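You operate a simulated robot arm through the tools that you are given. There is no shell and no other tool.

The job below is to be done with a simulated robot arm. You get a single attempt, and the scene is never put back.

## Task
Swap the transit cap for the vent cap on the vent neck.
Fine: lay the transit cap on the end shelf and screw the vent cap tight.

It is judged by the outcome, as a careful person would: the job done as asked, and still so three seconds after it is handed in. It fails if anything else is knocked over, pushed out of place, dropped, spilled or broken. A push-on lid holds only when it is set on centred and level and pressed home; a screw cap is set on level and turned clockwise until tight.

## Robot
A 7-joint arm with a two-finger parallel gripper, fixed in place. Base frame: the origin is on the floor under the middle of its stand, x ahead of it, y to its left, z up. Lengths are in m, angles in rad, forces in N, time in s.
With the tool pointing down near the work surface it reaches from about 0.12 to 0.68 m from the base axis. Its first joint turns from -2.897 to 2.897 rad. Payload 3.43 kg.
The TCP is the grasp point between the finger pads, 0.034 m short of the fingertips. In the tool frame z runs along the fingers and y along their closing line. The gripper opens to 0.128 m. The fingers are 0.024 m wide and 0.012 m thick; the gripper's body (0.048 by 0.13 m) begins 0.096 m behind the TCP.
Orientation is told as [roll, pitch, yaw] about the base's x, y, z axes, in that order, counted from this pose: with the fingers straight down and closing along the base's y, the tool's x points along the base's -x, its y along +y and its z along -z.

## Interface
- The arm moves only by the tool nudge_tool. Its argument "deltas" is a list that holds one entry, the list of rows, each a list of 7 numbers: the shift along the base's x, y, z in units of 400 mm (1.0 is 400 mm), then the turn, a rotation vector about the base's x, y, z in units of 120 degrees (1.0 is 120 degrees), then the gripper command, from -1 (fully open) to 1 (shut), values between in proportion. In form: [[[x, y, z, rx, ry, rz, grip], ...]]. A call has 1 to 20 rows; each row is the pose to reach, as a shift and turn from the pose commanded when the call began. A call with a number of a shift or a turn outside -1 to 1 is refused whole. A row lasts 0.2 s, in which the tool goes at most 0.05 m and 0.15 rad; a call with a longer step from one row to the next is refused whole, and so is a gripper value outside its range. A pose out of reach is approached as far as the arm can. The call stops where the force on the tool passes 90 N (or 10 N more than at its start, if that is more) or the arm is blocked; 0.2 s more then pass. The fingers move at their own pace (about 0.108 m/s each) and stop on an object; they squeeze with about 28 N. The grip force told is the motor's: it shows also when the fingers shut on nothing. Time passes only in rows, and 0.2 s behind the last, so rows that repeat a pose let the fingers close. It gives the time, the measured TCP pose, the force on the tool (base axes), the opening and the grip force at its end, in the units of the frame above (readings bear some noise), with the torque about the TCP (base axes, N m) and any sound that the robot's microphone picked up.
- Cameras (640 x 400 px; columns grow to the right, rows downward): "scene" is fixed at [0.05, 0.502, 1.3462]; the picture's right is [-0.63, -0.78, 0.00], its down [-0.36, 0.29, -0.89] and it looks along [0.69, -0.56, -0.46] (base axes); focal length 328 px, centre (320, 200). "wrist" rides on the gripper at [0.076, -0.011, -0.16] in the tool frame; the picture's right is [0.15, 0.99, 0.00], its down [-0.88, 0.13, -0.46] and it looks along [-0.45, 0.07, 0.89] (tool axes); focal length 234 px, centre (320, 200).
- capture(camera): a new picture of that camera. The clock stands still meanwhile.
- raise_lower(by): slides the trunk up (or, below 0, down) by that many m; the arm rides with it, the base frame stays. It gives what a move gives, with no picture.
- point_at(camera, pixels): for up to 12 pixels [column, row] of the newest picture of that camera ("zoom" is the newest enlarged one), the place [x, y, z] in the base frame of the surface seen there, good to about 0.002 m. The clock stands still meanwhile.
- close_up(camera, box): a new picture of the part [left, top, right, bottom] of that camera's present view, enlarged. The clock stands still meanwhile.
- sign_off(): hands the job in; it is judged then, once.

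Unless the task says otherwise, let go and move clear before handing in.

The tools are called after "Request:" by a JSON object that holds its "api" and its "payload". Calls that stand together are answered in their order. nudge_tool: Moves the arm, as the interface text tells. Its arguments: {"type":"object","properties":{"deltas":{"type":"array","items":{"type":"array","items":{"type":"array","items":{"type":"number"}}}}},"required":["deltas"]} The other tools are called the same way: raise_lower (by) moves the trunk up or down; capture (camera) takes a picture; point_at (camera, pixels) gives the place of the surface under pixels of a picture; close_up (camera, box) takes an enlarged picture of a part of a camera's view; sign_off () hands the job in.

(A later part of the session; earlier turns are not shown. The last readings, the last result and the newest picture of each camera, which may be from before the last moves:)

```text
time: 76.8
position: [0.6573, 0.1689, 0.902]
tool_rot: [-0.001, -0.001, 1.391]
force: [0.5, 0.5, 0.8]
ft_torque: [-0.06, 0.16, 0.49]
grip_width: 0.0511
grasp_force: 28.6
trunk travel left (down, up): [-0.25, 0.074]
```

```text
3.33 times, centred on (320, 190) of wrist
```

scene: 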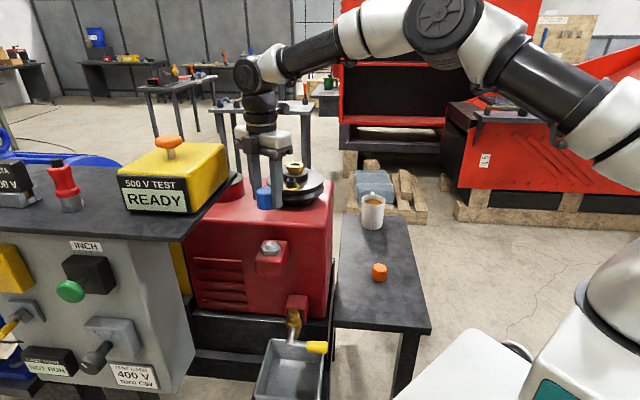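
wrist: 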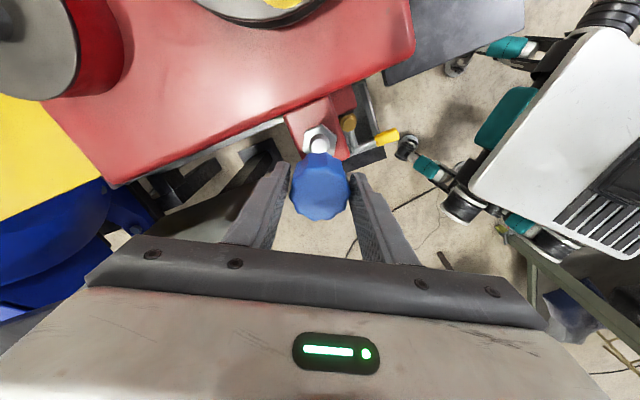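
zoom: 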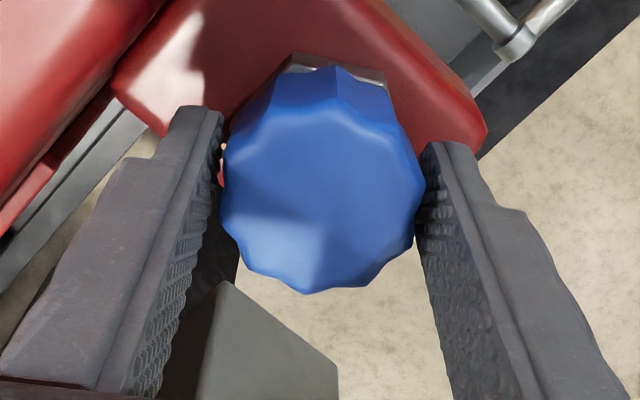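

Torque rose to 0.8 N·m within 0.08 rad and then the fingers slipped over the lobes (0.49 N·m) with the cap not moving, which confirms it is tight. I'll open, lift straight off, and retreat clear.

Request:
{"api": "nudge_tool", "payload": {"deltas": [[[0, 0, 0, 0, 0, 0.01, 0.03], [0, 0, 0, 0, 0, 0.01, -0.05], [0, 0, 0, 0, 0, 0.01, -0.05], [0, 0, 0.04, 0, 0, 0.01, -0.05], [0, 0, 0.1, 0, 0, 0.01, -0.05], [0, 0, 0.2, 0, 0, 0.01, -0.05], [0, 0, 0.3, 0, 0, 0.01, -0.05], [0, 0, 0.4, 0, 0, 0.01, -0.05], [-0.09, -0.05, 0.45, 0, 0, -0.04, -0.05], [-0.18, -0.08, 0.5, 0, 0, -0.1, -0.05], [-0.28, -0.1, 0.52, 0, 0, -0.16, -0.05], [-0.38, -0.12, 0.54, 0, 0, -0.22, -0.05], [-0.48, -0.12, 0.55, 0, 0, -0.28, -0.05], [-0.58, -0.12, 0.55, 0, 0, -0.34, -0.05], [-0.6, -0.12, 0.55, 0, 0, -0.4, -0.05]]]}}

Request:
{"api": "capture", "payload": {"camera": "scene"}}

Request:
{"api": "close_up", "payload": {"camera": "scene", "box": [240, 215, 304, 285]}}

Request:
{"api": "point_at", "payload": {"camera": "zoom", "pixels": [[310, 105], [265, 110], [290, 85], [318, 82], [350, 92], [360, 110], [310, 130], [340, 130], [310, 205], [310, 212], [340, 200], [280, 200]]}}

Request:
{"api": "close_up", "payload": {"camera": "scene", "box": [320, 180, 440, 340]}}

```text
time: 80.0
position: [0.4139, 0.1199, 1.1214]
tool_rot: [0.001, 0.0, 0.553]
force: [0.2, -0.2, 0.1]
ft_torque: [0.0, -0.01, 0.0]
grip_width: 0.0676
grasp_force: 0.1
trunk travel left (down, up): [-0.25, 0.074]
```

```text
taken
```

scene: 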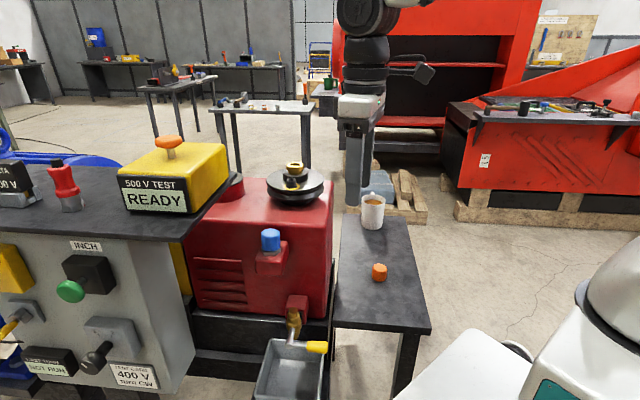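

```text
5.71 times, centred on (272, 250) of scene
```

zoom: 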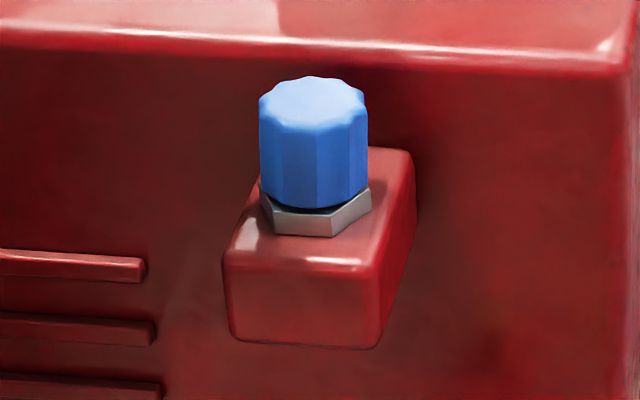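

```text
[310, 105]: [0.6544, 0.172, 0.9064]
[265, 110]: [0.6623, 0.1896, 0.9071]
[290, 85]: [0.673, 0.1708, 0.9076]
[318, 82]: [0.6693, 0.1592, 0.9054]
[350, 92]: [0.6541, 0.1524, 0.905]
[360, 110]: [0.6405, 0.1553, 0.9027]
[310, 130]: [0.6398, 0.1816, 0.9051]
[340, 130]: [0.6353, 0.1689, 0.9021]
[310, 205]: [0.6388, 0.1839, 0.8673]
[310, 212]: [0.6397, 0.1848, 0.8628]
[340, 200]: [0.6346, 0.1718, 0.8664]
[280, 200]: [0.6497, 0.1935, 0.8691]
```

```text
2.50 times, centred on (380, 260) of scene
```

zoom: 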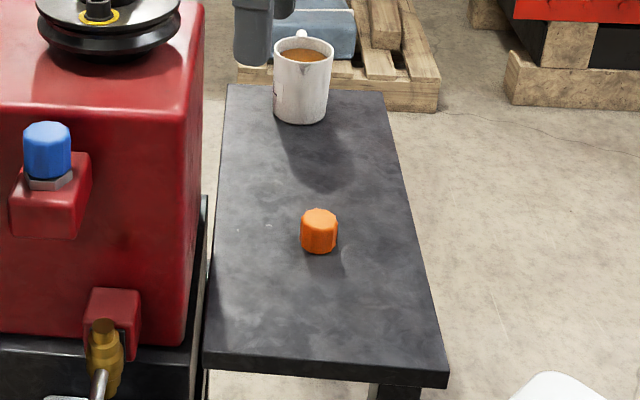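

The gripper is clear and everything else is in place: blue cap on the neck, orange on the shelf, mug undisturbed. I'll inspect the vent cap's seating closely, since its lower edge at zoom row ~208 looks slightly higher than the old cap's (~212), and compare cap heights.

Request:
{"api": "close_up", "payload": {"camera": "scene", "box": [258, 226, 284, 260]}}

Request:
{"api": "close_up", "payload": {"camera": "scene", "box": [347, 252, 411, 292]}}

Request:
{"api": "point_at", "payload": {"camera": "zoom", "pixels": [[320, 150], [320, 170], [280, 180], [370, 180], [320, 130], [320, 200], [320, 280], [300, 300]]}}

Request:
{"api": "capture", "payload": {"camera": "wrist"}}

```text
11.76 times, centred on (271, 243) of scene
```

zoom: 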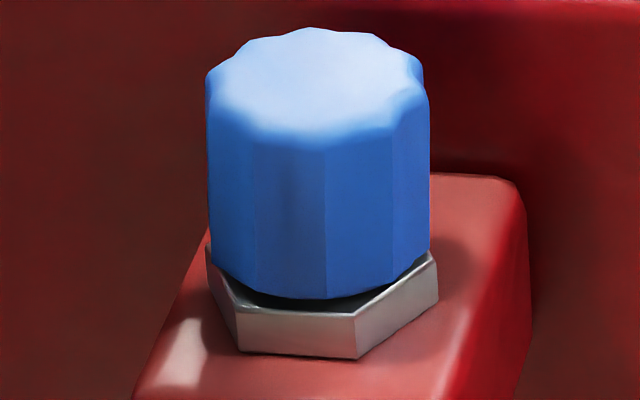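

```text
10.00 times, centred on (379, 272) of scene
```

zoom: 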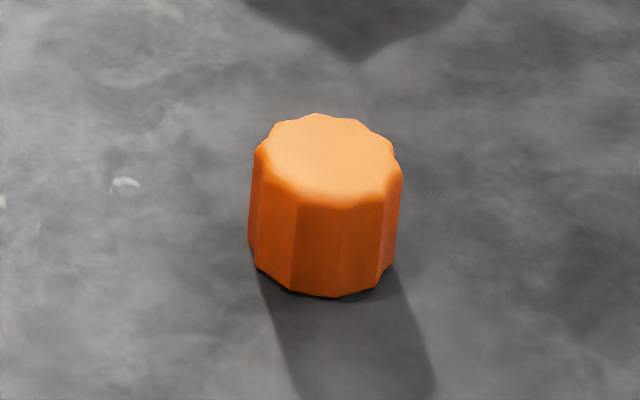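

```text
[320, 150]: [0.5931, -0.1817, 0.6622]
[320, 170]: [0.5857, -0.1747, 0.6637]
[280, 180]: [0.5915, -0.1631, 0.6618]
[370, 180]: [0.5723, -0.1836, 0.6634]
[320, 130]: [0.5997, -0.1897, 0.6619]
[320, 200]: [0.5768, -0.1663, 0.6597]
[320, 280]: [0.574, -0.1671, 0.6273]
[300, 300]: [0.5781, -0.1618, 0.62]
```

```text
taken
```

wrist: 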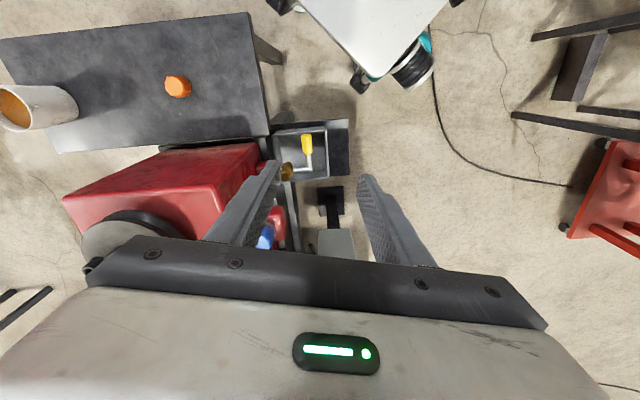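

The close view suggests the vent cap sits a little higher than the old cap did and may lean slightly, so I'll sample its top face to check level before handing in.

Request:
{"api": "close_up", "payload": {"camera": "scene", "box": [258, 226, 284, 260]}}

Request:
{"api": "point_at", "payload": {"camera": "zoom", "pixels": [[310, 45], [280, 45], [340, 45], [250, 60], [370, 55], [240, 80], [400, 70], [400, 85], [250, 95], [280, 105], [310, 110], [345, 105]]}}

Request:
{"api": "point_at", "payload": {"camera": "zoom", "pixels": [[310, 80], [280, 80], [340, 80], [370, 80], [310, 65], [310, 95], [370, 95], [260, 75], [300, 55], [330, 60], [350, 65], [285, 65]]}}

Request:
{"api": "point_at", "payload": {"camera": "zoom", "pixels": [[225, 265], [250, 285], [280, 292], [310, 295], [340, 292], [370, 285], [400, 272], [425, 250], [300, 340], [250, 335], [400, 320], [220, 285]]}}

```text
11.76 times, centred on (271, 243) of scene
```

zoom: 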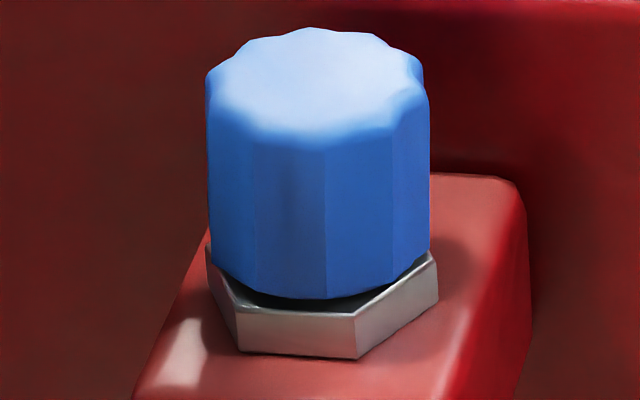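

```text
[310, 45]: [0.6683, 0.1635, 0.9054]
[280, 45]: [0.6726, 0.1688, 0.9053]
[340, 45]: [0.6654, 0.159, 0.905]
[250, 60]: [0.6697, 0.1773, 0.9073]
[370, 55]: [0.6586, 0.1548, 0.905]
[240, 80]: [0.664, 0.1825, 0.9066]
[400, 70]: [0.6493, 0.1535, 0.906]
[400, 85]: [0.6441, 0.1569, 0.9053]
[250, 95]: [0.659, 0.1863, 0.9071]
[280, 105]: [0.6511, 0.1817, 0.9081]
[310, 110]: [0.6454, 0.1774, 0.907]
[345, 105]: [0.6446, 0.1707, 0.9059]
```

```text
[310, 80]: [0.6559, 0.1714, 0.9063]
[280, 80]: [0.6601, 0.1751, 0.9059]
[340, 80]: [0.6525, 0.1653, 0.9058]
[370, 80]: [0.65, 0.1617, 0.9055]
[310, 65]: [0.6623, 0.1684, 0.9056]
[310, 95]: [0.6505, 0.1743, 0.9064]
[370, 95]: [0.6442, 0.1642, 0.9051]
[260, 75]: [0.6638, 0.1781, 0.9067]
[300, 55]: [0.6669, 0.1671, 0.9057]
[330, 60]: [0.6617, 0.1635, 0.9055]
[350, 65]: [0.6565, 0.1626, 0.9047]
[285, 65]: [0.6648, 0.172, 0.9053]
```

```text
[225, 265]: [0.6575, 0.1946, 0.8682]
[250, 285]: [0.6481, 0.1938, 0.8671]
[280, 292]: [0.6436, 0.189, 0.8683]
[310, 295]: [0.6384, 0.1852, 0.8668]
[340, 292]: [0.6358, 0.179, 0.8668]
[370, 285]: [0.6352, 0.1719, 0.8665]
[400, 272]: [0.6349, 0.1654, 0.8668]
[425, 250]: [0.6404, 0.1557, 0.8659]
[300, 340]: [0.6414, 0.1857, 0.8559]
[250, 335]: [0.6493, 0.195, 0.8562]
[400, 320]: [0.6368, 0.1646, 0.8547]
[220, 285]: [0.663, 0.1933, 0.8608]
```

Fitting the top-face samples gives a tilt of about 4–5° (higher on the +y side), so the cap isn't sitting level and the torque may be a cross-thread rather than a proper seat. I'll back it off and set it on again properly; first I'll return above the neck at yaw 12°.

Request:
{"api": "nudge_tool", "payload": {"deltas": [[[0.08, 0.016, -0.03, 0, 0, -0.02, -0.05], [0.16, 0.032, -0.07, 0, 0, -0.04, -0.05], [0.24, 0.048, -0.11, 0, 0, -0.06, -0.05], [0.32, 0.064, -0.15, 0, 0, -0.08, -0.05], [0.4, 0.08, -0.19, 0, 0, -0.1, -0.05], [0.47, 0.096, -0.23, 0, 0, -0.12, -0.05], [0.54, 0.11, -0.265, 0, 0, -0.145, -0.05], [0.605, 0.124, -0.303, 0, 0, -0.164, -0.05], [0.605, 0.124, -0.303, 0, 0, -0.164, -0.05], [0.605, 0.124, -0.303, 0, 0, -0.164, -0.05]]]}}

Request:
{"api": "nudge_tool", "payload": {"deltas": [[[0, 0, 0, 0, 0, 0, -0.05]]]}}

Request:
{"api": "nudge_tool", "payload": {"deltas": [[[0, 0, 0, 0, 0, 0, -0.05]]]}}

Request:
{"api": "nudge_tool", "payload": {"deltas": [[[0, 0, 0, 0, 0, 0, -0.05]]]}}

Request:
{"api": "close_up", "payload": {"camera": "wrist", "box": [240, 90, 400, 210]}}

```text
time: 82.2
position: [0.6574, 0.1707, 1.0005]
tool_rot: [0.0, -0.002, 0.211]
force: [0.3, 0.4, 0.8]
ft_torque: [0.02, 0.0, 0.02]
grip_width: 0.0672
grasp_force: 0.0
trunk travel left (down, up): [-0.25, 0.074]
```

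```text
time: 82.6
position: [0.6578, 0.1718, 1.0011]
tool_rot: [-0.001, 0.0, 0.213]
force: [0.0, -0.3, -0.4]
ft_torque: [-0.03, -0.02, 0.01]
grip_width: 0.0671
grasp_force: 0.1
trunk travel left (down, up): [-0.25, 0.074]
```

```text
time: 83.0
position: [0.6574, 0.1723, 1.001]
tool_rot: [0.0, -0.001, 0.212]
force: [0.2, 0.0, -0.2]
ft_torque: [0.01, -0.01, 0.01]
grip_width: 0.0669
grasp_force: 0.1
trunk travel left (down, up): [-0.25, 0.074]
```

```text
time: 83.4
position: [0.6585, 0.171, 1.0014]
tool_rot: [0.0, -0.001, 0.212]
force: [0.3, -0.7, 0.7]
ft_torque: [-0.01, 0.01, -0.02]
grip_width: 0.0672
grasp_force: 0.0
trunk travel left (down, up): [-0.25, 0.074]
```

```text
3.33 times, centred on (320, 150) of wrist
```

zoom: 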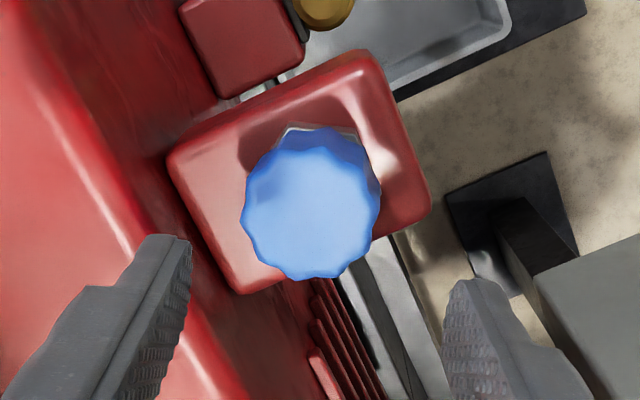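

The TCP averages (0.6578, 0.1715), so I'll correct y by -1.8 mm. From this view I'll double-check the cap's tilt.

Request:
{"api": "point_at", "payload": {"camera": "zoom", "pixels": [[310, 215], [260, 215], [365, 215], [310, 165], [310, 265], [275, 180], [350, 180], [275, 250], [350, 250], [335, 215], [285, 215], [310, 240]]}}

Request:
{"api": "point_at", "payload": {"camera": "zoom", "pixels": [[265, 200], [265, 230], [360, 200], [360, 235], [290, 170], [330, 170], [290, 260], [330, 262], [310, 190], [255, 210], [370, 225], [340, 240]]}}

```text
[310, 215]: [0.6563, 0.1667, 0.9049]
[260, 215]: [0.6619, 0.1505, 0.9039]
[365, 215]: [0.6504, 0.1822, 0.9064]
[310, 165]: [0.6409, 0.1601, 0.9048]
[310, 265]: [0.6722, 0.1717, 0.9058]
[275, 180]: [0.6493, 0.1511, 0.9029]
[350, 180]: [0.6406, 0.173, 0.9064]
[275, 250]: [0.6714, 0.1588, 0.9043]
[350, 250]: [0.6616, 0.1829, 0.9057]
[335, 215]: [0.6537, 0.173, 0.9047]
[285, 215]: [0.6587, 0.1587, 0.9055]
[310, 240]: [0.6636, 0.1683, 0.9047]
```

```text
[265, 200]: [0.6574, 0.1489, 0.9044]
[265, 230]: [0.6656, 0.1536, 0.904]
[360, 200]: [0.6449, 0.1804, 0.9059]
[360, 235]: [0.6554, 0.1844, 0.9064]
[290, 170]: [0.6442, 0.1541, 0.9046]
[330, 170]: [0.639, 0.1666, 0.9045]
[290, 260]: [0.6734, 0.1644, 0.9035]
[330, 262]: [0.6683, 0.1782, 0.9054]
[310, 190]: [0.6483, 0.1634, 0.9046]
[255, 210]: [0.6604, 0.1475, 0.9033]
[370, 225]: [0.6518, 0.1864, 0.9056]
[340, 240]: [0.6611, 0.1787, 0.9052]
```

The wrist view confirms the lean (z≈0.904 at -y side versus ≈0.906 at +y side). I'll descend around the cap, centred on the neck axis.

Request:
{"api": "nudge_tool", "payload": {"deltas": [[[0, -0.0045, -0.07, 0, 0, 0, -0.05], [0, -0.0045, -0.14, 0, 0, 0, -0.05], [0, -0.0045, -0.2, 0, 0, 0, -0.05], [0, -0.0045, -0.235, 0, 0, 0, -0.05], [0, -0.0045, -0.2475, 0, 0, 0, -0.05], [0, -0.0045, -0.2475, 0, 0, 0, -0.05]]]}}

Request:
{"api": "nudge_tool", "payload": {"deltas": [[[0, 0, 0, 0, 0, 0, -0.05]]]}}

Request:
{"api": "nudge_tool", "payload": {"deltas": [[[0, 0, 0, 0, 0, 0, 0.03]]]}}

Request:
{"api": "nudge_tool", "payload": {"deltas": [[[0, 0, 0, 0, 0, 0, 0.03]]]}}

Request:
{"api": "close_up", "payload": {"camera": "wrist", "box": [240, 130, 400, 250]}}

```text
time: 84.8
position: [0.6594, 0.1697, 0.9032]
tool_rot: [0.0, 0.001, 0.212]
force: [0.4, 0.3, -0.1]
ft_torque: [-0.02, 0.01, 0.0]
grip_width: 0.0674
grasp_force: 0.0
trunk travel left (down, up): [-0.25, 0.074]
```

```text
time: 85.2
position: [0.6598, 0.1684, 0.9009]
tool_rot: [0.001, -0.001, 0.212]
force: [0.4, -0.5, -0.4]
ft_torque: [0.01, 0.0, 0.01]
grip_width: 0.0672
grasp_force: 0.2
trunk travel left (down, up): [-0.25, 0.074]
```

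```text
time: 85.6
position: [0.6593, 0.1691, 0.9005]
tool_rot: [0.001, -0.001, 0.211]
force: [-0.5, -0.5, 1.2]
ft_torque: [0.02, -0.01, 0.03]
grip_width: 0.062
grasp_force: 0.1
trunk travel left (down, up): [-0.25, 0.074]
```

```text
time: 86.0
position: [0.6585, 0.1696, 0.901]
tool_rot: [0.0, 0.0, 0.21]
force: [0.0, 0.2, -0.3]
ft_torque: [-0.04, 0.0, 0.02]
grip_width: 0.062
grasp_force: 0.1
trunk travel left (down, up): [-0.25, 0.074]
```

```text
3.33 times, centred on (320, 190) of wrist
```

zoom: 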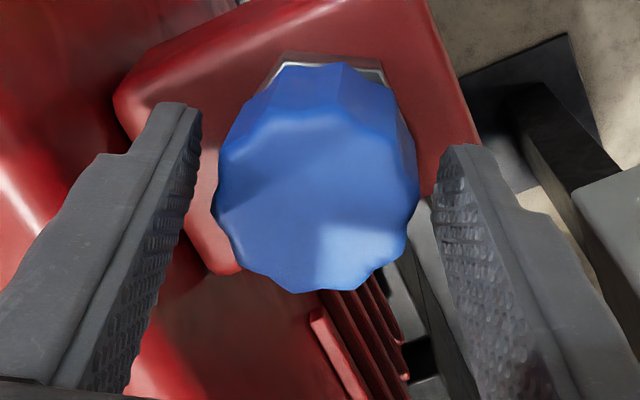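

The cap's top visibly leans toward the left finger (-y). I'll close and turn counterclockwise to back it off, checking torque.

Request:
{"api": "nudge_tool", "payload": {"deltas": [[[-0.001, 0, 0, 0, 0, 0, 1], [-0.001, 0, 0, 0, 0, 0, 1], [-0.001, 0, 0, 0, 0, 0, 1]]]}}

Request:
{"api": "nudge_tool", "payload": {"deltas": [[[0, 0, 0, 0, 0, 0.035, 1], [0, 0, 0, 0, 0, 0.07, 1]]]}}

Request:
{"api": "nudge_tool", "payload": {"deltas": [[[0, 0, 0, 0, 0, 0.04, 1], [0, 0, 0, 0, 0, 0.08, 1], [0, 0, 0, 0, 0, 0.12, 1], [0, 0, 0, 0, 0, 0.16, 1]]]}}

```text
time: 86.8
position: [0.6596, 0.1699, 0.9012]
tool_rot: [-0.001, 0.0, 0.21]
force: [3.5, 0.9, -1.4]
ft_torque: [0.09, -0.13, 0.07]
grip_width: 0.0511
grasp_force: 27.7
trunk travel left (down, up): [-0.25, 0.074]
```

```text
time: 87.4
position: [0.6594, 0.1703, 0.9017]
tool_rot: [-0.001, -0.001, 0.359]
force: [3.2, 1.7, 1.6]
ft_torque: [0.09, -0.17, 0.01]
grip_width: 0.0509
grasp_force: 28.2
trunk travel left (down, up): [-0.25, 0.074]
```

```text
time: 88.4
position: [0.6595, 0.1702, 0.9014]
tool_rot: [0.001, -0.001, 0.695]
force: [2.6, 5.3, 2.1]
ft_torque: [0.25, -0.11, -0.01]
grip_width: 0.0507
grasp_force: 28.5
trunk travel left (down, up): [-0.25, 0.074]
```

It backs off easily. I'll continue counterclockwise to yaw 1.83.

Request:
{"api": "nudge_tool", "payload": {"deltas": [[[0, 0.001, 0, 0, 0, 0.06, 1], [0, 0.001, 0, 0, 0, 0.12, 1], [0, 0.001, 0, 0, 0, 0.18, 1], [0, 0.001, 0, 0, 0, 0.24, 1], [0, 0.001, 0, 0, 0, 0.3, 1], [0, 0.001, 0, 0, 0, 0.36, 1], [0, 0.001, 0, 0, 0, 0.42, 1], [0, 0.001, 0, 0, 0, 0.48, 1], [0, 0.001, 0, 0, 0, 0.54, 1]]]}}

Request:
{"api": "nudge_tool", "payload": {"deltas": [[[0, 0, 0, 0, 0, 0, 0.03], [0, 0, 0, 0, 0, 0, 0.03], [0, 0, 0, 0, 0, 0, 0.03]]]}}

Request:
{"api": "close_up", "payload": {"camera": "scene", "box": [258, 226, 284, 260]}}

Request:
{"api": "close_up", "payload": {"camera": "wrist", "box": [240, 130, 400, 250]}}

Request:
{"api": "point_at", "payload": {"camera": "zoom", "pixels": [[320, 200], [240, 200], [400, 200], [320, 150], [320, 270], [260, 160], [380, 160], [260, 250], [380, 250], [290, 200], [350, 200], [320, 230]]}}

```text
time: 90.4
position: [0.6576, 0.1707, 0.9011]
tool_rot: [0.001, 0.001, 1.829]
force: [-7.0, 9.4, 7.6]
ft_torque: [0.36, 0.27, 0.02]
grip_width: 0.0506
grasp_force: 27.9
trunk travel left (down, up): [-0.25, 0.074]
```

```text
time: 91.2
position: [0.6593, 0.1706, 0.901]
tool_rot: [-0.001, 0.001, 1.826]
force: [-0.5, -0.1, 0.6]
ft_torque: [0.02, -0.01, 0.03]
grip_width: 0.0621
grasp_force: 0.0
trunk travel left (down, up): [-0.25, 0.074]
```

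```text
11.76 times, centred on (271, 243) of scene
```

zoom: 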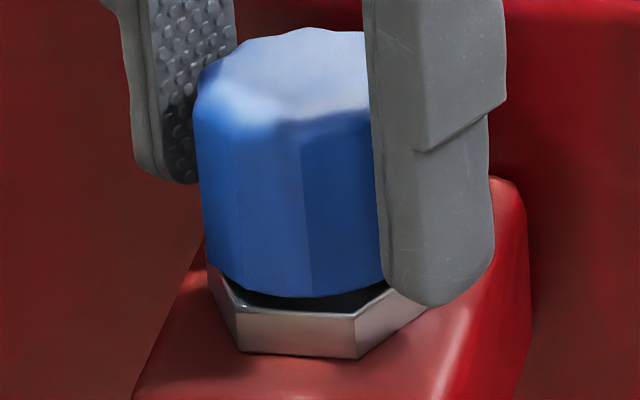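

```text
3.33 times, centred on (320, 190) of wrist
```

zoom: 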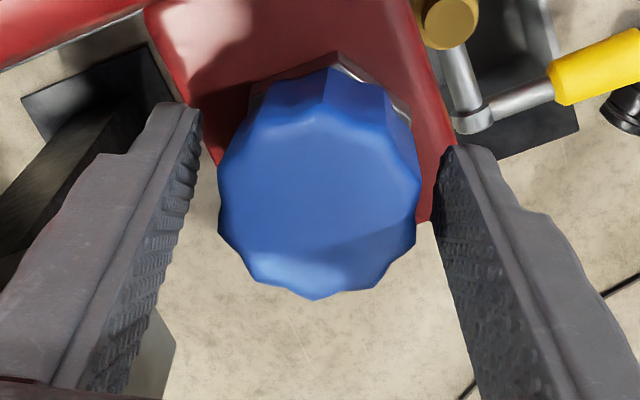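

```text
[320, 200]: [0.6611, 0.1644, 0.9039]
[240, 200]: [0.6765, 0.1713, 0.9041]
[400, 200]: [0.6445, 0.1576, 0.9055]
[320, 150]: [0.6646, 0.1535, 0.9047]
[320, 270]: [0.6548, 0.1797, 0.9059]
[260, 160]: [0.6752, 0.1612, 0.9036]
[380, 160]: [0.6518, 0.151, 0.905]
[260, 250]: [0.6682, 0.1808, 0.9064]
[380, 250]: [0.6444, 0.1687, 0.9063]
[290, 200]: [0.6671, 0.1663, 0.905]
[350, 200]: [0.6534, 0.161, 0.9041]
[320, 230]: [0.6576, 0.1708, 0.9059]
```

The cap is still leaning a little, now in a different direction, so it's loose on the thread. I'll recentre, regrasp and test-lift 2 mm to see whether it's free.

Request:
{"api": "nudge_tool", "payload": {"deltas": [[[-0.003, -0.002, 0, 0, 0, 0, 0.03], [-0.003, -0.002, 0, 0, 0, 0, 1], [-0.003, -0.002, 0, 0, 0, 0, 1], [-0.003, -0.002, 0, 0, 0, 0, 1]]]}}

Request:
{"api": "nudge_tool", "payload": {"deltas": [[[0, 0, 0.0025, 0, 0, 0, 1], [0, 0, 0.005, 0, 0, 0, 1], [0, 0, 0.005, 0, 0, 0, 1]]]}}

```text
time: 92.2
position: [0.6577, 0.1683, 0.9017]
tool_rot: [0.002, 0.0, 1.824]
force: [2.9, 2.0, 1.2]
ft_torque: [0.09, -0.13, 0.02]
grip_width: 0.0522
grasp_force: 28.7
trunk travel left (down, up): [-0.25, 0.074]
```

```text
time: 93.0
position: [0.6587, 0.1693, 0.9026]
tool_rot: [0.003, -0.002, 1.824]
force: [7.0, 2.9, -9.5]
ft_torque: [0.1, -0.28, 0.0]
grip_width: 0.0518
grasp_force: 28.0
trunk travel left (down, up): [-0.25, 0.074]
```

Still held (-9.5 N), so it needs another counterclockwise stroke. I'll lower back, release, swing to yaw 12°, regrasp and turn again.

Request:
{"api": "nudge_tool", "payload": {"deltas": [[[0, 0, -0.005, 0, 0, 0, 1], [0, 0, -0.005, 0, 0, 0, 0.03], [0, 0, -0.005, 0, 0, 0, 0.03], [0, 0, -0.005, 0, 0, -0.064, 0.03], [0, 0, -0.005, 0, 0, -0.128, 0.03], [0, 0, -0.005, 0, 0, -0.192, 0.03], [0, 0, -0.005, 0, 0, -0.256, 0.03], [0, 0, -0.005, 0, 0, -0.32, 0.03], [0, 0, -0.005, 0, 0, -0.384, 0.03], [0, 0, -0.005, 0, 0, -0.448, 0.03], [0, 0, -0.005, 0, 0, -0.512, 0.03], [0, 0, -0.005, 0, 0, -0.576, 0.03], [0, 0, -0.005, 0, 0, -0.64, 0.03], [0, 0, -0.005, 0, 0, -0.704, 0.03], [0, 0, -0.005, 0, 0, -0.768, 0.03], [0, 0, -0.005, 0, 0, -0.768, 0.03]]]}}

Request:
{"api": "nudge_tool", "payload": {"deltas": [[[0, 0, 0, 0, 0, 0, 0.03]]]}}

Request:
{"api": "nudge_tool", "payload": {"deltas": [[[0, 0, 0, 0, 0, 0, 0.03]]]}}

Request:
{"api": "close_up", "payload": {"camera": "wrist", "box": [240, 130, 400, 250]}}

Request:
{"api": "point_at", "payload": {"camera": "zoom", "pixels": [[320, 200], [240, 200], [400, 200], [320, 150], [320, 270], [260, 160], [380, 160], [260, 250], [380, 250], [290, 200], [350, 200], [320, 230]]}}

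```text
time: 96.4
position: [0.6576, 0.1694, 0.9026]
tool_rot: [0.001, -0.001, 0.214]
force: [0.1, 0.0, -0.3]
ft_torque: [0.0, 0.0, -0.02]
grip_width: 0.0619
grasp_force: 0.0
trunk travel left (down, up): [-0.25, 0.074]
```

```text
time: 96.8
position: [0.6572, 0.1698, 0.9022]
tool_rot: [0.001, -0.002, 0.214]
force: [-0.1, 0.0, 0.0]
ft_torque: [0.02, -0.01, 0.02]
grip_width: 0.0621
grasp_force: 0.1
trunk travel left (down, up): [-0.25, 0.074]
```

```text
time: 97.2
position: [0.6571, 0.1693, 0.9015]
tool_rot: [-0.001, -0.001, 0.216]
force: [0.3, -0.3, -1.0]
ft_torque: [-0.01, -0.01, 0.02]
grip_width: 0.0619
grasp_force: 0.1
trunk travel left (down, up): [-0.25, 0.074]
```

```text
3.33 times, centred on (320, 190) of wrist
```

zoom: 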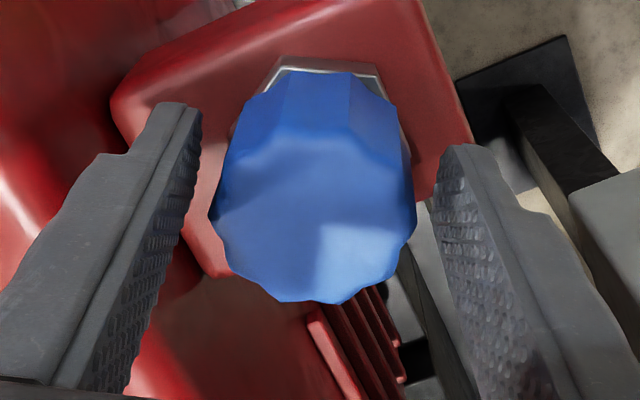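

```text
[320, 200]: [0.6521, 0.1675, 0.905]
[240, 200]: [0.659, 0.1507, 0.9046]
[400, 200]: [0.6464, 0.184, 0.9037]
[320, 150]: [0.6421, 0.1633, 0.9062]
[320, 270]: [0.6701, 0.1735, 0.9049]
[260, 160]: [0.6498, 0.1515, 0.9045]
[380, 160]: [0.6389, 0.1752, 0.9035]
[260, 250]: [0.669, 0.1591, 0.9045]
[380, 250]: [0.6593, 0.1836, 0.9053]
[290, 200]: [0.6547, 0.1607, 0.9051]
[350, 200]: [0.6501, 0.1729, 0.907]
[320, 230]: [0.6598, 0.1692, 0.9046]
```

Free to wobble, so it's only loosely on the thread. I'll close and turn counterclockwise again, allowing about 1 mm of rise.

Request:
{"api": "nudge_tool", "payload": {"deltas": [[[0, 0, 0, 0, 0, 0, 1], [0, 0, 0, 0, 0, 0, 1], [0, 0, 0, 0, 0, 0, 1], [0, 0, 0, 0, 0, 0.06, 1], [0, 0, 0, 0, 0, 0.12, 1], [0, 0, 0.0005, 0, 0, 0.18, 1], [0, 0, 0.0005, 0, 0, 0.24, 1], [0, 0, 0.001, 0, 0, 0.3, 1], [0, 0, 0.001, 0, 0, 0.36, 1], [0, 0, 0.0015, 0, 0, 0.42, 1]]]}}

Request:
{"api": "nudge_tool", "payload": {"deltas": [[[0, 0, 0, 0, 0, 0.06, 1], [0, 0, 0, 0, 0, 0.12, 1], [0, 0, 0.0005, 0, 0, 0.18, 1], [0, 0, 0.0005, 0, 0, 0.24, 1], [0, 0, 0.001, 0, 0, 0.3, 1], [0, 0, 0.001, 0, 0, 0.35, 1]]]}}

Request:
{"api": "nudge_tool", "payload": {"deltas": [[[0, 0, 0.0025, 0, 0, 0, 1], [0, 0, 0.005, 0, 0, 0, 1], [0, 0, 0.005, 0, 0, 0, 1]]]}}

```text
time: 99.4
position: [0.6574, 0.1695, 0.902]
tool_rot: [-0.001, 0.0, 1.096]
force: [0.2, -0.8, -0.1]
ft_torque: [-0.02, -0.01, 0.0]
grip_width: 0.0522
grasp_force: 27.7
trunk travel left (down, up): [-0.25, 0.074]
```

```text
time: 100.8
position: [0.6572, 0.1686, 0.9008]
tool_rot: [-0.001, -0.001, 1.831]
force: [-1.0, -0.4, -0.2]
ft_torque: [-0.03, -0.03, 0.01]
grip_width: 0.0517
grasp_force: 27.9
trunk travel left (down, up): [-0.25, 0.074]
```

```text
time: 101.6
position: [0.6578, 0.1684, 0.9049]
tool_rot: [0.0, 0.001, 1.827]
force: [0.8, 0.0, -1.0]
ft_torque: [0.05, -0.01, 0.0]
grip_width: 0.0516
grasp_force: 28.1
trunk travel left (down, up): [-0.25, 0.074]
```

Now it lifts freely (-1 N). I'll check how level it sits in the grip before re-seating.

Request:
{"api": "close_up", "payload": {"camera": "scene", "box": [258, 222, 284, 256]}}

Request:
{"api": "point_at", "payload": {"camera": "zoom", "pixels": [[310, 55], [280, 55], [340, 55], [250, 65], [350, 65], [240, 85], [280, 85], [310, 85], [345, 85], [260, 100], [290, 110], [320, 105]]}}

Request:
{"api": "close_up", "payload": {"camera": "wrist", "box": [240, 130, 400, 250]}}

Request:
{"api": "point_at", "payload": {"camera": "zoom", "pixels": [[320, 200], [240, 200], [400, 200], [320, 150], [320, 270], [260, 160], [380, 160], [260, 250], [380, 250], [290, 200], [350, 200], [320, 230]]}}

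Request:
{"api": "point_at", "payload": {"camera": "zoom", "pixels": [[320, 180], [250, 180], [390, 180], [300, 150], [340, 270], [270, 170], [370, 170], [270, 260], [370, 260], [290, 220], [350, 220], [300, 270]]}}

```text
11.76 times, centred on (271, 239) of scene
```

zoom: 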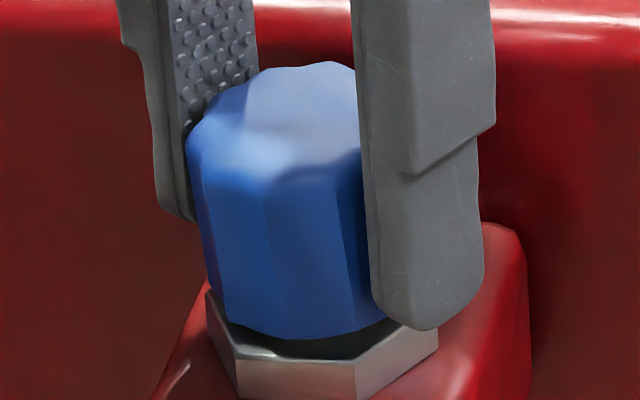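

```text
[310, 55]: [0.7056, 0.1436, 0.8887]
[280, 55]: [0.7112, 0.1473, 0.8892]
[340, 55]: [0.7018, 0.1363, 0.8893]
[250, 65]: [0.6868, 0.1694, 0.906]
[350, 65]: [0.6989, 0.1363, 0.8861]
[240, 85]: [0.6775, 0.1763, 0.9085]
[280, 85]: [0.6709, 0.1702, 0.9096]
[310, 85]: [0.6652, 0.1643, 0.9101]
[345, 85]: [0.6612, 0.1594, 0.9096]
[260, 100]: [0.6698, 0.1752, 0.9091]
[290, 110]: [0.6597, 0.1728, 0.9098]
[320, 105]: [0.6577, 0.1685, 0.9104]
```

```text
3.33 times, centred on (320, 190) of wrist
```

zoom: 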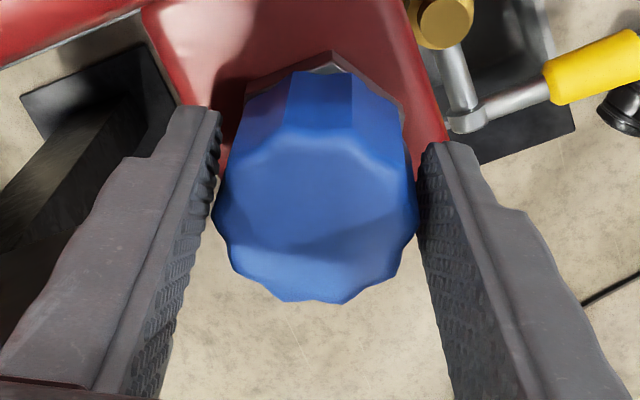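

```text
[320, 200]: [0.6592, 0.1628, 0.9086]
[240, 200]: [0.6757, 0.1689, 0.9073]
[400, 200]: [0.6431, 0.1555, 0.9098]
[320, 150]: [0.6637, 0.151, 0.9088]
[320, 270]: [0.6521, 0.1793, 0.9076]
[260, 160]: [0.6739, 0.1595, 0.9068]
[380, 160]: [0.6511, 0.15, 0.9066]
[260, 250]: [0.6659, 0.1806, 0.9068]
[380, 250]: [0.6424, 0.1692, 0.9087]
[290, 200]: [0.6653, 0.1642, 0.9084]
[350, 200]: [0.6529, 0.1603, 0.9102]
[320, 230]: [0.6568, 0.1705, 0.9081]
```

```text
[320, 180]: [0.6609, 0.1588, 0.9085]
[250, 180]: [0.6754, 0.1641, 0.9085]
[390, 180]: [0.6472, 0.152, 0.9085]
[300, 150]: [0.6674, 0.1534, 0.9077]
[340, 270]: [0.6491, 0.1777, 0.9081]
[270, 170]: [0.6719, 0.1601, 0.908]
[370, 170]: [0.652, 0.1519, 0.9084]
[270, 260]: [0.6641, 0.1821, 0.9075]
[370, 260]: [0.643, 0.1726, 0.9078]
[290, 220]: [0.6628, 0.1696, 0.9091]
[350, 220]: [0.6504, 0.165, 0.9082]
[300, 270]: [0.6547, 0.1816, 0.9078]
```

The cap still leans about 2–3° in the grip, so it would be wise to let it settle level. I'll lower it back 2 mm onto the neck, release it so it rests freely, and measure how level it lies.

Request:
{"api": "nudge_tool", "payload": {"deltas": [[[0, 0, -0.0025, 0, 0, 0, 1], [0, 0, -0.005, 0, 0, 0, 1], [0, 0, -0.005, 0, 0, 0, 1]]]}}

Request:
{"api": "nudge_tool", "payload": {"deltas": [[[0, 0, 0, 0, 0, 0, 0.03], [0, 0, 0, 0, 0, 0, 0.03], [0, 0, 0, 0, 0, 0, 0.03], [0, 0, 0, 0, 0, 0, 0.03]]]}}

Request:
{"api": "close_up", "payload": {"camera": "scene", "box": [258, 226, 284, 260]}}

Request:
{"api": "close_up", "payload": {"camera": "wrist", "box": [240, 130, 400, 250]}}

Request:
{"api": "point_at", "payload": {"camera": "zoom", "pixels": [[320, 200], [240, 200], [400, 200], [320, 150], [320, 270], [260, 160], [380, 160], [260, 250], [380, 250], [290, 200], [350, 200], [320, 230]]}}

Request:
{"api": "point_at", "payload": {"camera": "zoom", "pixels": [[320, 180], [250, 180], [390, 180], [300, 150], [340, 270], [270, 170], [370, 170], [270, 260], [370, 260], [290, 220], [350, 220], [300, 270]]}}

```text
time: 102.4
position: [0.6573, 0.1689, 0.9034]
tool_rot: [0.001, 0.0, 1.83]
force: [1.4, 1.0, -0.7]
ft_torque: [0.07, -0.02, 0.01]
grip_width: 0.0518
grasp_force: 28.2
trunk travel left (down, up): [-0.25, 0.074]
```

```text
time: 103.4
position: [0.6579, 0.1682, 0.9032]
tool_rot: [0.0, 0.001, 1.829]
force: [0.4, 0.9, 0.2]
ft_torque: [-0.01, -0.01, 0.02]
grip_width: 0.062
grasp_force: 0.1
trunk travel left (down, up): [-0.25, 0.074]
```

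```text
11.76 times, centred on (271, 243) of scene
```

zoom: 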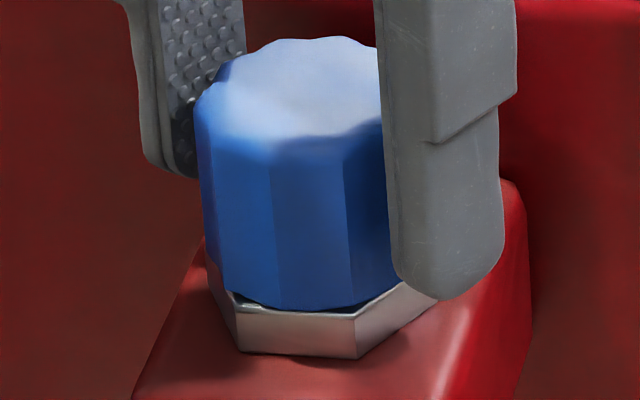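

```text
3.33 times, centred on (320, 190) of wrist
```

zoom: 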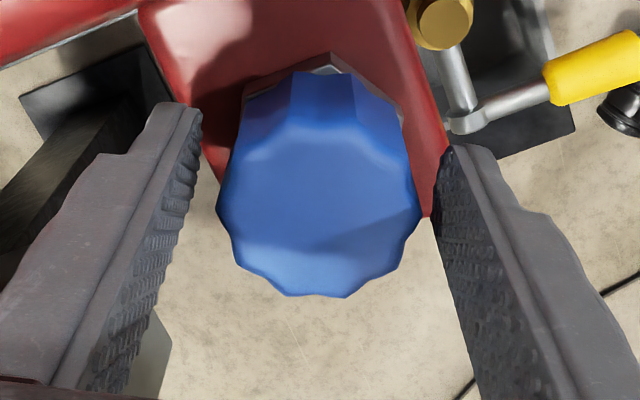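

```text
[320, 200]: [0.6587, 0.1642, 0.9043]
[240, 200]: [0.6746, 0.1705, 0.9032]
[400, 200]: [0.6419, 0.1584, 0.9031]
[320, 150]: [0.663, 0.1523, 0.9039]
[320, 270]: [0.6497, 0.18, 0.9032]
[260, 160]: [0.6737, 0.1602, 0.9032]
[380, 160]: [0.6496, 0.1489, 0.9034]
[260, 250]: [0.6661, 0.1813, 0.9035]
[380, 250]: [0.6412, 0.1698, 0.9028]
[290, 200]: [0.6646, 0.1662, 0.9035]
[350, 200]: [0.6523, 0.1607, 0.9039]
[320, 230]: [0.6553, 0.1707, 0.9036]
```

```text
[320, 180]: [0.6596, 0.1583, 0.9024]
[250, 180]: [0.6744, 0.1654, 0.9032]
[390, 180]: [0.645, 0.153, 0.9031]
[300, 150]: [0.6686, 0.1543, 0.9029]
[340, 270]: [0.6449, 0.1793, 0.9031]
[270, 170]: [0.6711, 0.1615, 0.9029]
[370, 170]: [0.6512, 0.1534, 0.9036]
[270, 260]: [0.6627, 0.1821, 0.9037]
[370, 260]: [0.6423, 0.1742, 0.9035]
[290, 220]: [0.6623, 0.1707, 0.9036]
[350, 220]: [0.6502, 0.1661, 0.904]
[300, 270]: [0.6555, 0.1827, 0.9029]
```

Released, the cap now rests level (all top points 0.9033 ±0.0005) and at the same height as the original cap, so the earlier "tight" state was indeed high and crossed. I'll recentre, lower the fingers 3 mm, and grip it in this level, fully-down position.

Request:
{"api": "nudge_tool", "payload": {"deltas": [[[-0.001, 0.0025, -0.0075, 0, 0, 0, 0.03], [-0.001, 0.0025, -0.0075, 0, 0, 0, 0.03]]]}}

Request:
{"api": "nudge_tool", "payload": {"deltas": [[[0, 0, 0, 0, 0, 0, 0.03]]]}}

Request:
{"api": "nudge_tool", "payload": {"deltas": [[[0, 0, 0, 0, 0, 0, 0.03]]]}}

Request:
{"api": "close_up", "payload": {"camera": "wrist", "box": [240, 130, 400, 250]}}

```text
time: 104.0
position: [0.6562, 0.1691, 0.9006]
tool_rot: [0.002, -0.001, 1.829]
force: [-0.4, 0.0, -0.3]
ft_torque: [-0.01, -0.01, 0.0]
grip_width: 0.062
grasp_force: 0.1
trunk travel left (down, up): [-0.25, 0.074]
```

```text
time: 104.4
position: [0.6573, 0.1694, 0.8997]
tool_rot: [-0.001, 0.001, 1.828]
force: [-0.4, -0.2, 0.7]
ft_torque: [0.0, -0.02, -0.02]
grip_width: 0.062
grasp_force: 0.0
trunk travel left (down, up): [-0.25, 0.074]
```

```text
time: 104.8
position: [0.6572, 0.1695, 0.8993]
tool_rot: [0.0, -0.002, 1.829]
force: [0.1, 0.2, -0.4]
ft_torque: [-0.01, 0.0, 0.03]
grip_width: 0.0619
grasp_force: 0.1
trunk travel left (down, up): [-0.25, 0.074]
```

```text
3.33 times, centred on (320, 190) of wrist
```

zoom: 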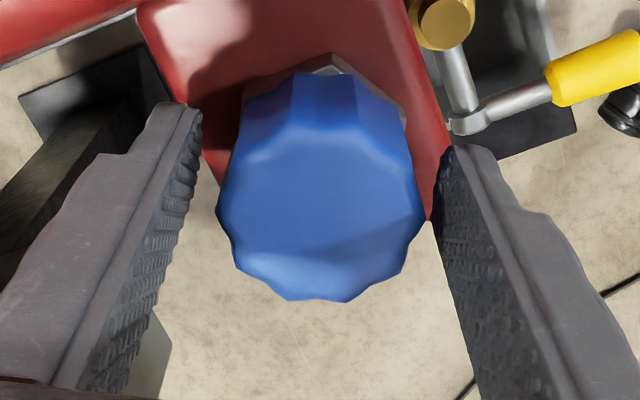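

The cap is within about 1 mm of centre between the fingers. I'll close and verify it stays level in the grip before turning.

Request:
{"api": "nudge_tool", "payload": {"deltas": [[[-0.0012, 0, 0, 0, 0, 0, 0.03], [-0.0012, 0, 0, 0, 0, 0, 1], [-0.0012, 0, 0, 0, 0, 0, 1], [-0.0012, 0, 0, 0, 0, 0, 1]]]}}

Request:
{"api": "close_up", "payload": {"camera": "wrist", "box": [240, 130, 400, 250]}}

Request:
{"api": "point_at", "payload": {"camera": "zoom", "pixels": [[320, 200], [240, 200], [400, 200], [320, 150], [320, 270], [260, 160], [380, 160], [260, 250], [380, 250], [290, 200], [350, 200], [320, 230]]}}

Request:
{"api": "point_at", "payload": {"camera": "zoom", "pixels": [[320, 180], [250, 180], [390, 180], [300, 150], [340, 270], [270, 170], [370, 170], [270, 260], [370, 260], [290, 220], [350, 220], [300, 270]]}}

```text
time: 105.8
position: [0.6572, 0.1695, 0.9001]
tool_rot: [0.0, 0.001, 1.831]
force: [-0.1, 0.3, -1.0]
ft_torque: [-0.03, 0.02, -0.02]
grip_width: 0.0519
grasp_force: 28.2
trunk travel left (down, up): [-0.25, 0.074]
```

```text
3.33 times, centred on (320, 190) of wrist
```

zoom: 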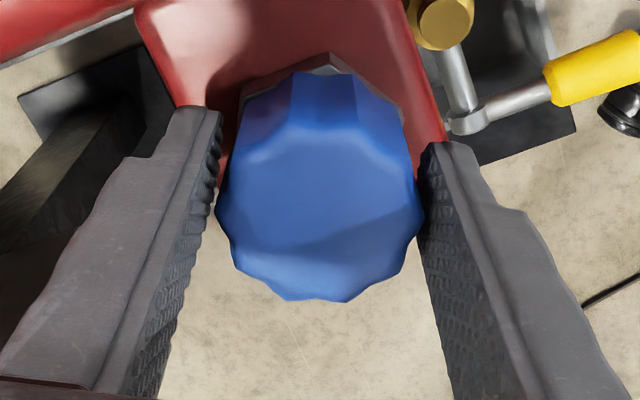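

```text
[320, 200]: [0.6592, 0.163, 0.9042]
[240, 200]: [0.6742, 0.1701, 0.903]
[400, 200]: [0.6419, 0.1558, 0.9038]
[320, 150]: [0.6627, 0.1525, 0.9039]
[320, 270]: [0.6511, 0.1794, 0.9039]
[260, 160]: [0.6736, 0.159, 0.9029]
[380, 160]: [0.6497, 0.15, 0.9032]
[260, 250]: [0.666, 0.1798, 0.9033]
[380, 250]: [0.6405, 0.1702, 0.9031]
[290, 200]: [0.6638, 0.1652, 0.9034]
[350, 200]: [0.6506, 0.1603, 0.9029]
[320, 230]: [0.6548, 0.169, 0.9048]
```

```text
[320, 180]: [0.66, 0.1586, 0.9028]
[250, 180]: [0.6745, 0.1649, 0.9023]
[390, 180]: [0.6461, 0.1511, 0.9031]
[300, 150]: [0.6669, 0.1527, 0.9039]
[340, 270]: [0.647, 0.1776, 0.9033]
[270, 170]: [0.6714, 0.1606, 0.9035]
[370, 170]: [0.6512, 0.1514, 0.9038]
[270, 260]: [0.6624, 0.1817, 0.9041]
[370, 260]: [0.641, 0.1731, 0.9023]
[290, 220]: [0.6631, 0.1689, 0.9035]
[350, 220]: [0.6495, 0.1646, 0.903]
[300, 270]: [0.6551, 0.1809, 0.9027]
```

Gripped level at 0.9034 with no side load. Now I'll turn clockwise with a slight downward bias to keep it seated flat.

Request:
{"api": "nudge_tool", "payload": {"deltas": [[[0, 0, -0.001, 0, 0, -0.04, 1], [0, 0, -0.001, 0, 0, -0.08, 1], [0, 0, -0.001, 0, 0, -0.12, 1], [0, 0, -0.001, 0, 0, -0.16, 1]]]}}

Request:
{"api": "nudge_tool", "payload": {"deltas": [[[0, 0, 0, 0, 0, -0.04, 1], [0, 0, 0, 0, 0, -0.08, 1], [0, 0, 0, 0, 0, -0.12, 1], [0, 0, 0, 0, 0, -0.16, 1]]]}}

```text
time: 106.8
position: [0.6566, 0.1697, 0.8994]
tool_rot: [-0.001, 0.0, 1.492]
force: [1.4, -1.1, 3.9]
ft_torque: [-0.02, 0.0, 0.02]
grip_width: 0.0513
grasp_force: 28.1
trunk travel left (down, up): [-0.25, 0.074]
```

```text
time: 107.8
position: [0.6573, 0.1681, 0.8992]
tool_rot: [-0.002, -0.001, 1.158]
force: [6.5, -0.6, 8.7]
ft_torque: [-0.03, -0.1, 0.08]
grip_width: 0.0513
grasp_force: 27.9
trunk travel left (down, up): [-0.25, 0.074]
```

Axial load rose to 8.7 N and side load to 6.5 N (+x). I'll shift 0.8 mm in +x to relieve that and continue in small steps.

Request:
{"api": "nudge_tool", "payload": {"deltas": [[[0.002, 0, 0, 0, 0, 0, 1], [0.002, 0, 0, 0, 0, 0, 1]]]}}

Request:
{"api": "nudge_tool", "payload": {"deltas": [[[0, 0, 0, 0, 0, -0.04, 1], [0, 0, 0, 0, 0, -0.08, 1], [0, 0, 0, 0, 0, -0.12, 1], [0, 0, 0, 0, 0, -0.16, 1]]]}}

Request:
{"api": "close_up", "payload": {"camera": "wrist", "box": [240, 130, 400, 250]}}

Request:
{"api": "point_at", "payload": {"camera": "zoom", "pixels": [[320, 200], [240, 200], [400, 200], [320, 150], [320, 270], [260, 160], [380, 160], [260, 250], [380, 250], [290, 200], [350, 200], [320, 230]]}}

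Request:
{"api": "point_at", "payload": {"camera": "zoom", "pixels": [[320, 180], [250, 180], [390, 180], [300, 150], [340, 270], [270, 170], [370, 170], [270, 260], [370, 260], [290, 220], [350, 220], [300, 270]]}}

```text
time: 108.4
position: [0.6574, 0.17, 0.8994]
tool_rot: [0.0, 0.0, 1.158]
force: [-0.6, -0.8, 10.0]
ft_torque: [-0.01, 0.04, -0.02]
grip_width: 0.0516
grasp_force: 28.4
trunk travel left (down, up): [-0.25, 0.074]
```

```text
time: 109.4
position: [0.6571, 0.1699, 0.8996]
tool_rot: [0.002, 0.0, 0.821]
force: [-0.2, -1.6, 7.8]
ft_torque: [-0.02, 0.01, 0.05]
grip_width: 0.0516
grasp_force: 27.6
trunk travel left (down, up): [-0.25, 0.074]
```

```text
3.33 times, centred on (320, 190) of wrist
```

zoom: 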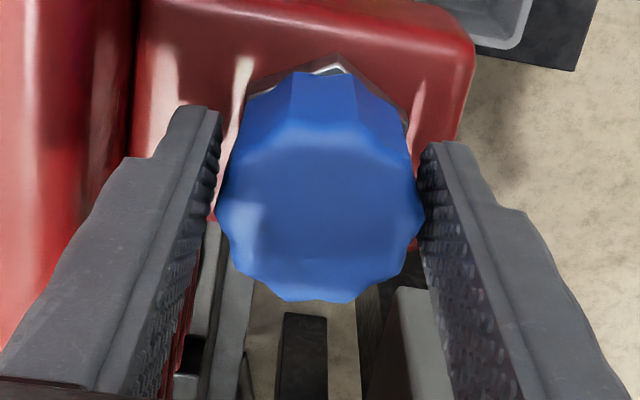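

```text
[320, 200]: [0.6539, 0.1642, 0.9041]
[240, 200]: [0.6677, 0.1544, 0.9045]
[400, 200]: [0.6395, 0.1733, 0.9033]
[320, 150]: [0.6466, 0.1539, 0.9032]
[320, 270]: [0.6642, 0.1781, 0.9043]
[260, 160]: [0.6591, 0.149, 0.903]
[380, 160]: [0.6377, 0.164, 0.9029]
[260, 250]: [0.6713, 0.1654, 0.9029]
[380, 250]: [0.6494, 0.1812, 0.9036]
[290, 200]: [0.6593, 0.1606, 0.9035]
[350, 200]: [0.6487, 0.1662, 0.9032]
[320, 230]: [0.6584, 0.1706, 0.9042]
```

```text
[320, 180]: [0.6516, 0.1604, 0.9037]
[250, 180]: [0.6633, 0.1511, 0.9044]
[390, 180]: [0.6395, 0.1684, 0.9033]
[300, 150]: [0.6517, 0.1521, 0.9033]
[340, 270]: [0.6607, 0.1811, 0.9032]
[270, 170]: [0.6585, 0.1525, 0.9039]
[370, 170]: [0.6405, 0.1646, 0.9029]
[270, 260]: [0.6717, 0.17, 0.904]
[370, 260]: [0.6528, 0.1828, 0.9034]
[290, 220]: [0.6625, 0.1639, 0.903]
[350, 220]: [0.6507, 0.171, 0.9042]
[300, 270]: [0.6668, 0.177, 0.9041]
```

Still level at 0.9036 with no side load. I'll continue clockwise to yaw ≈0.22.

Request:
{"api": "nudge_tool", "payload": {"deltas": [[[0, 0, 0, 0, 0, -0.04, 1], [0, 0, 0, 0, 0, -0.08, 1], [0, 0, 0, 0, 0, -0.12, 1], [0, 0, 0, 0, 0, -0.16, 1]]]}}

Request:
{"api": "nudge_tool", "payload": {"deltas": [[[0, 0, 0, 0, 0, -0.04, 1], [0, 0, 0, 0, 0, -0.08, 1], [0, 0, 0, 0, 0, -0.12, 1]]]}}

Request:
{"api": "close_up", "payload": {"camera": "wrist", "box": [240, 130, 400, 250]}}

Request:
{"api": "point_at", "payload": {"camera": "zoom", "pixels": [[320, 200], [240, 200], [400, 200], [320, 150], [320, 270], [260, 160], [380, 160], [260, 250], [380, 250], [290, 200], [350, 200], [320, 230]]}}

```text
time: 110.4
position: [0.6572, 0.1699, 0.8993]
tool_rot: [-0.001, 0.001, 0.488]
force: [2.0, -3.8, 5.6]
ft_torque: [-0.12, -0.08, 0.04]
grip_width: 0.0518
grasp_force: 27.9
trunk travel left (down, up): [-0.25, 0.074]
```

```text
time: 111.2
position: [0.6562, 0.1696, 0.9001]
tool_rot: [-0.002, 0.0, 0.234]
force: [-2.7, -3.9, 5.9]
ft_torque: [-0.1, -0.01, 0.08]
grip_width: 0.0516
grasp_force: 27.8
trunk travel left (down, up): [-0.25, 0.074]
```

```text
3.33 times, centred on (320, 190) of wrist
```

zoom: 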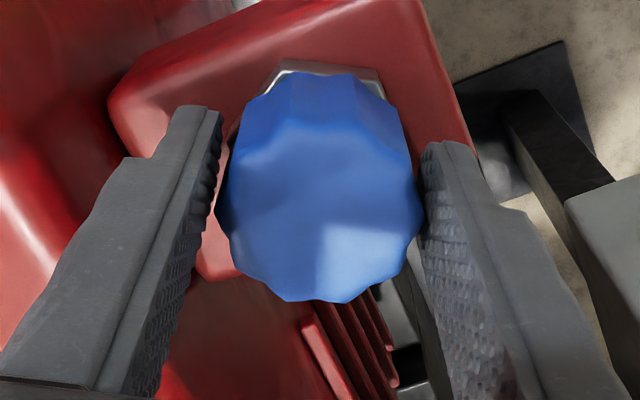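

```text
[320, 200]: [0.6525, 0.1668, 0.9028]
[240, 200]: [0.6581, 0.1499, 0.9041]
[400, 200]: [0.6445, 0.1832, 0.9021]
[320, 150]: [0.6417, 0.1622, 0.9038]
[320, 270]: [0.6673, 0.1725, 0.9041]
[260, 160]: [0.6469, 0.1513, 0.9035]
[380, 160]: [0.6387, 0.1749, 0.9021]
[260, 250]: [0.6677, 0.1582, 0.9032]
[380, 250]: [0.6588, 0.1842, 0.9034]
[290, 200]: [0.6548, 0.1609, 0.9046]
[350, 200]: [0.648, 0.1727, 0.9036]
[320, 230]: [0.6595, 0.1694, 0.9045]
```

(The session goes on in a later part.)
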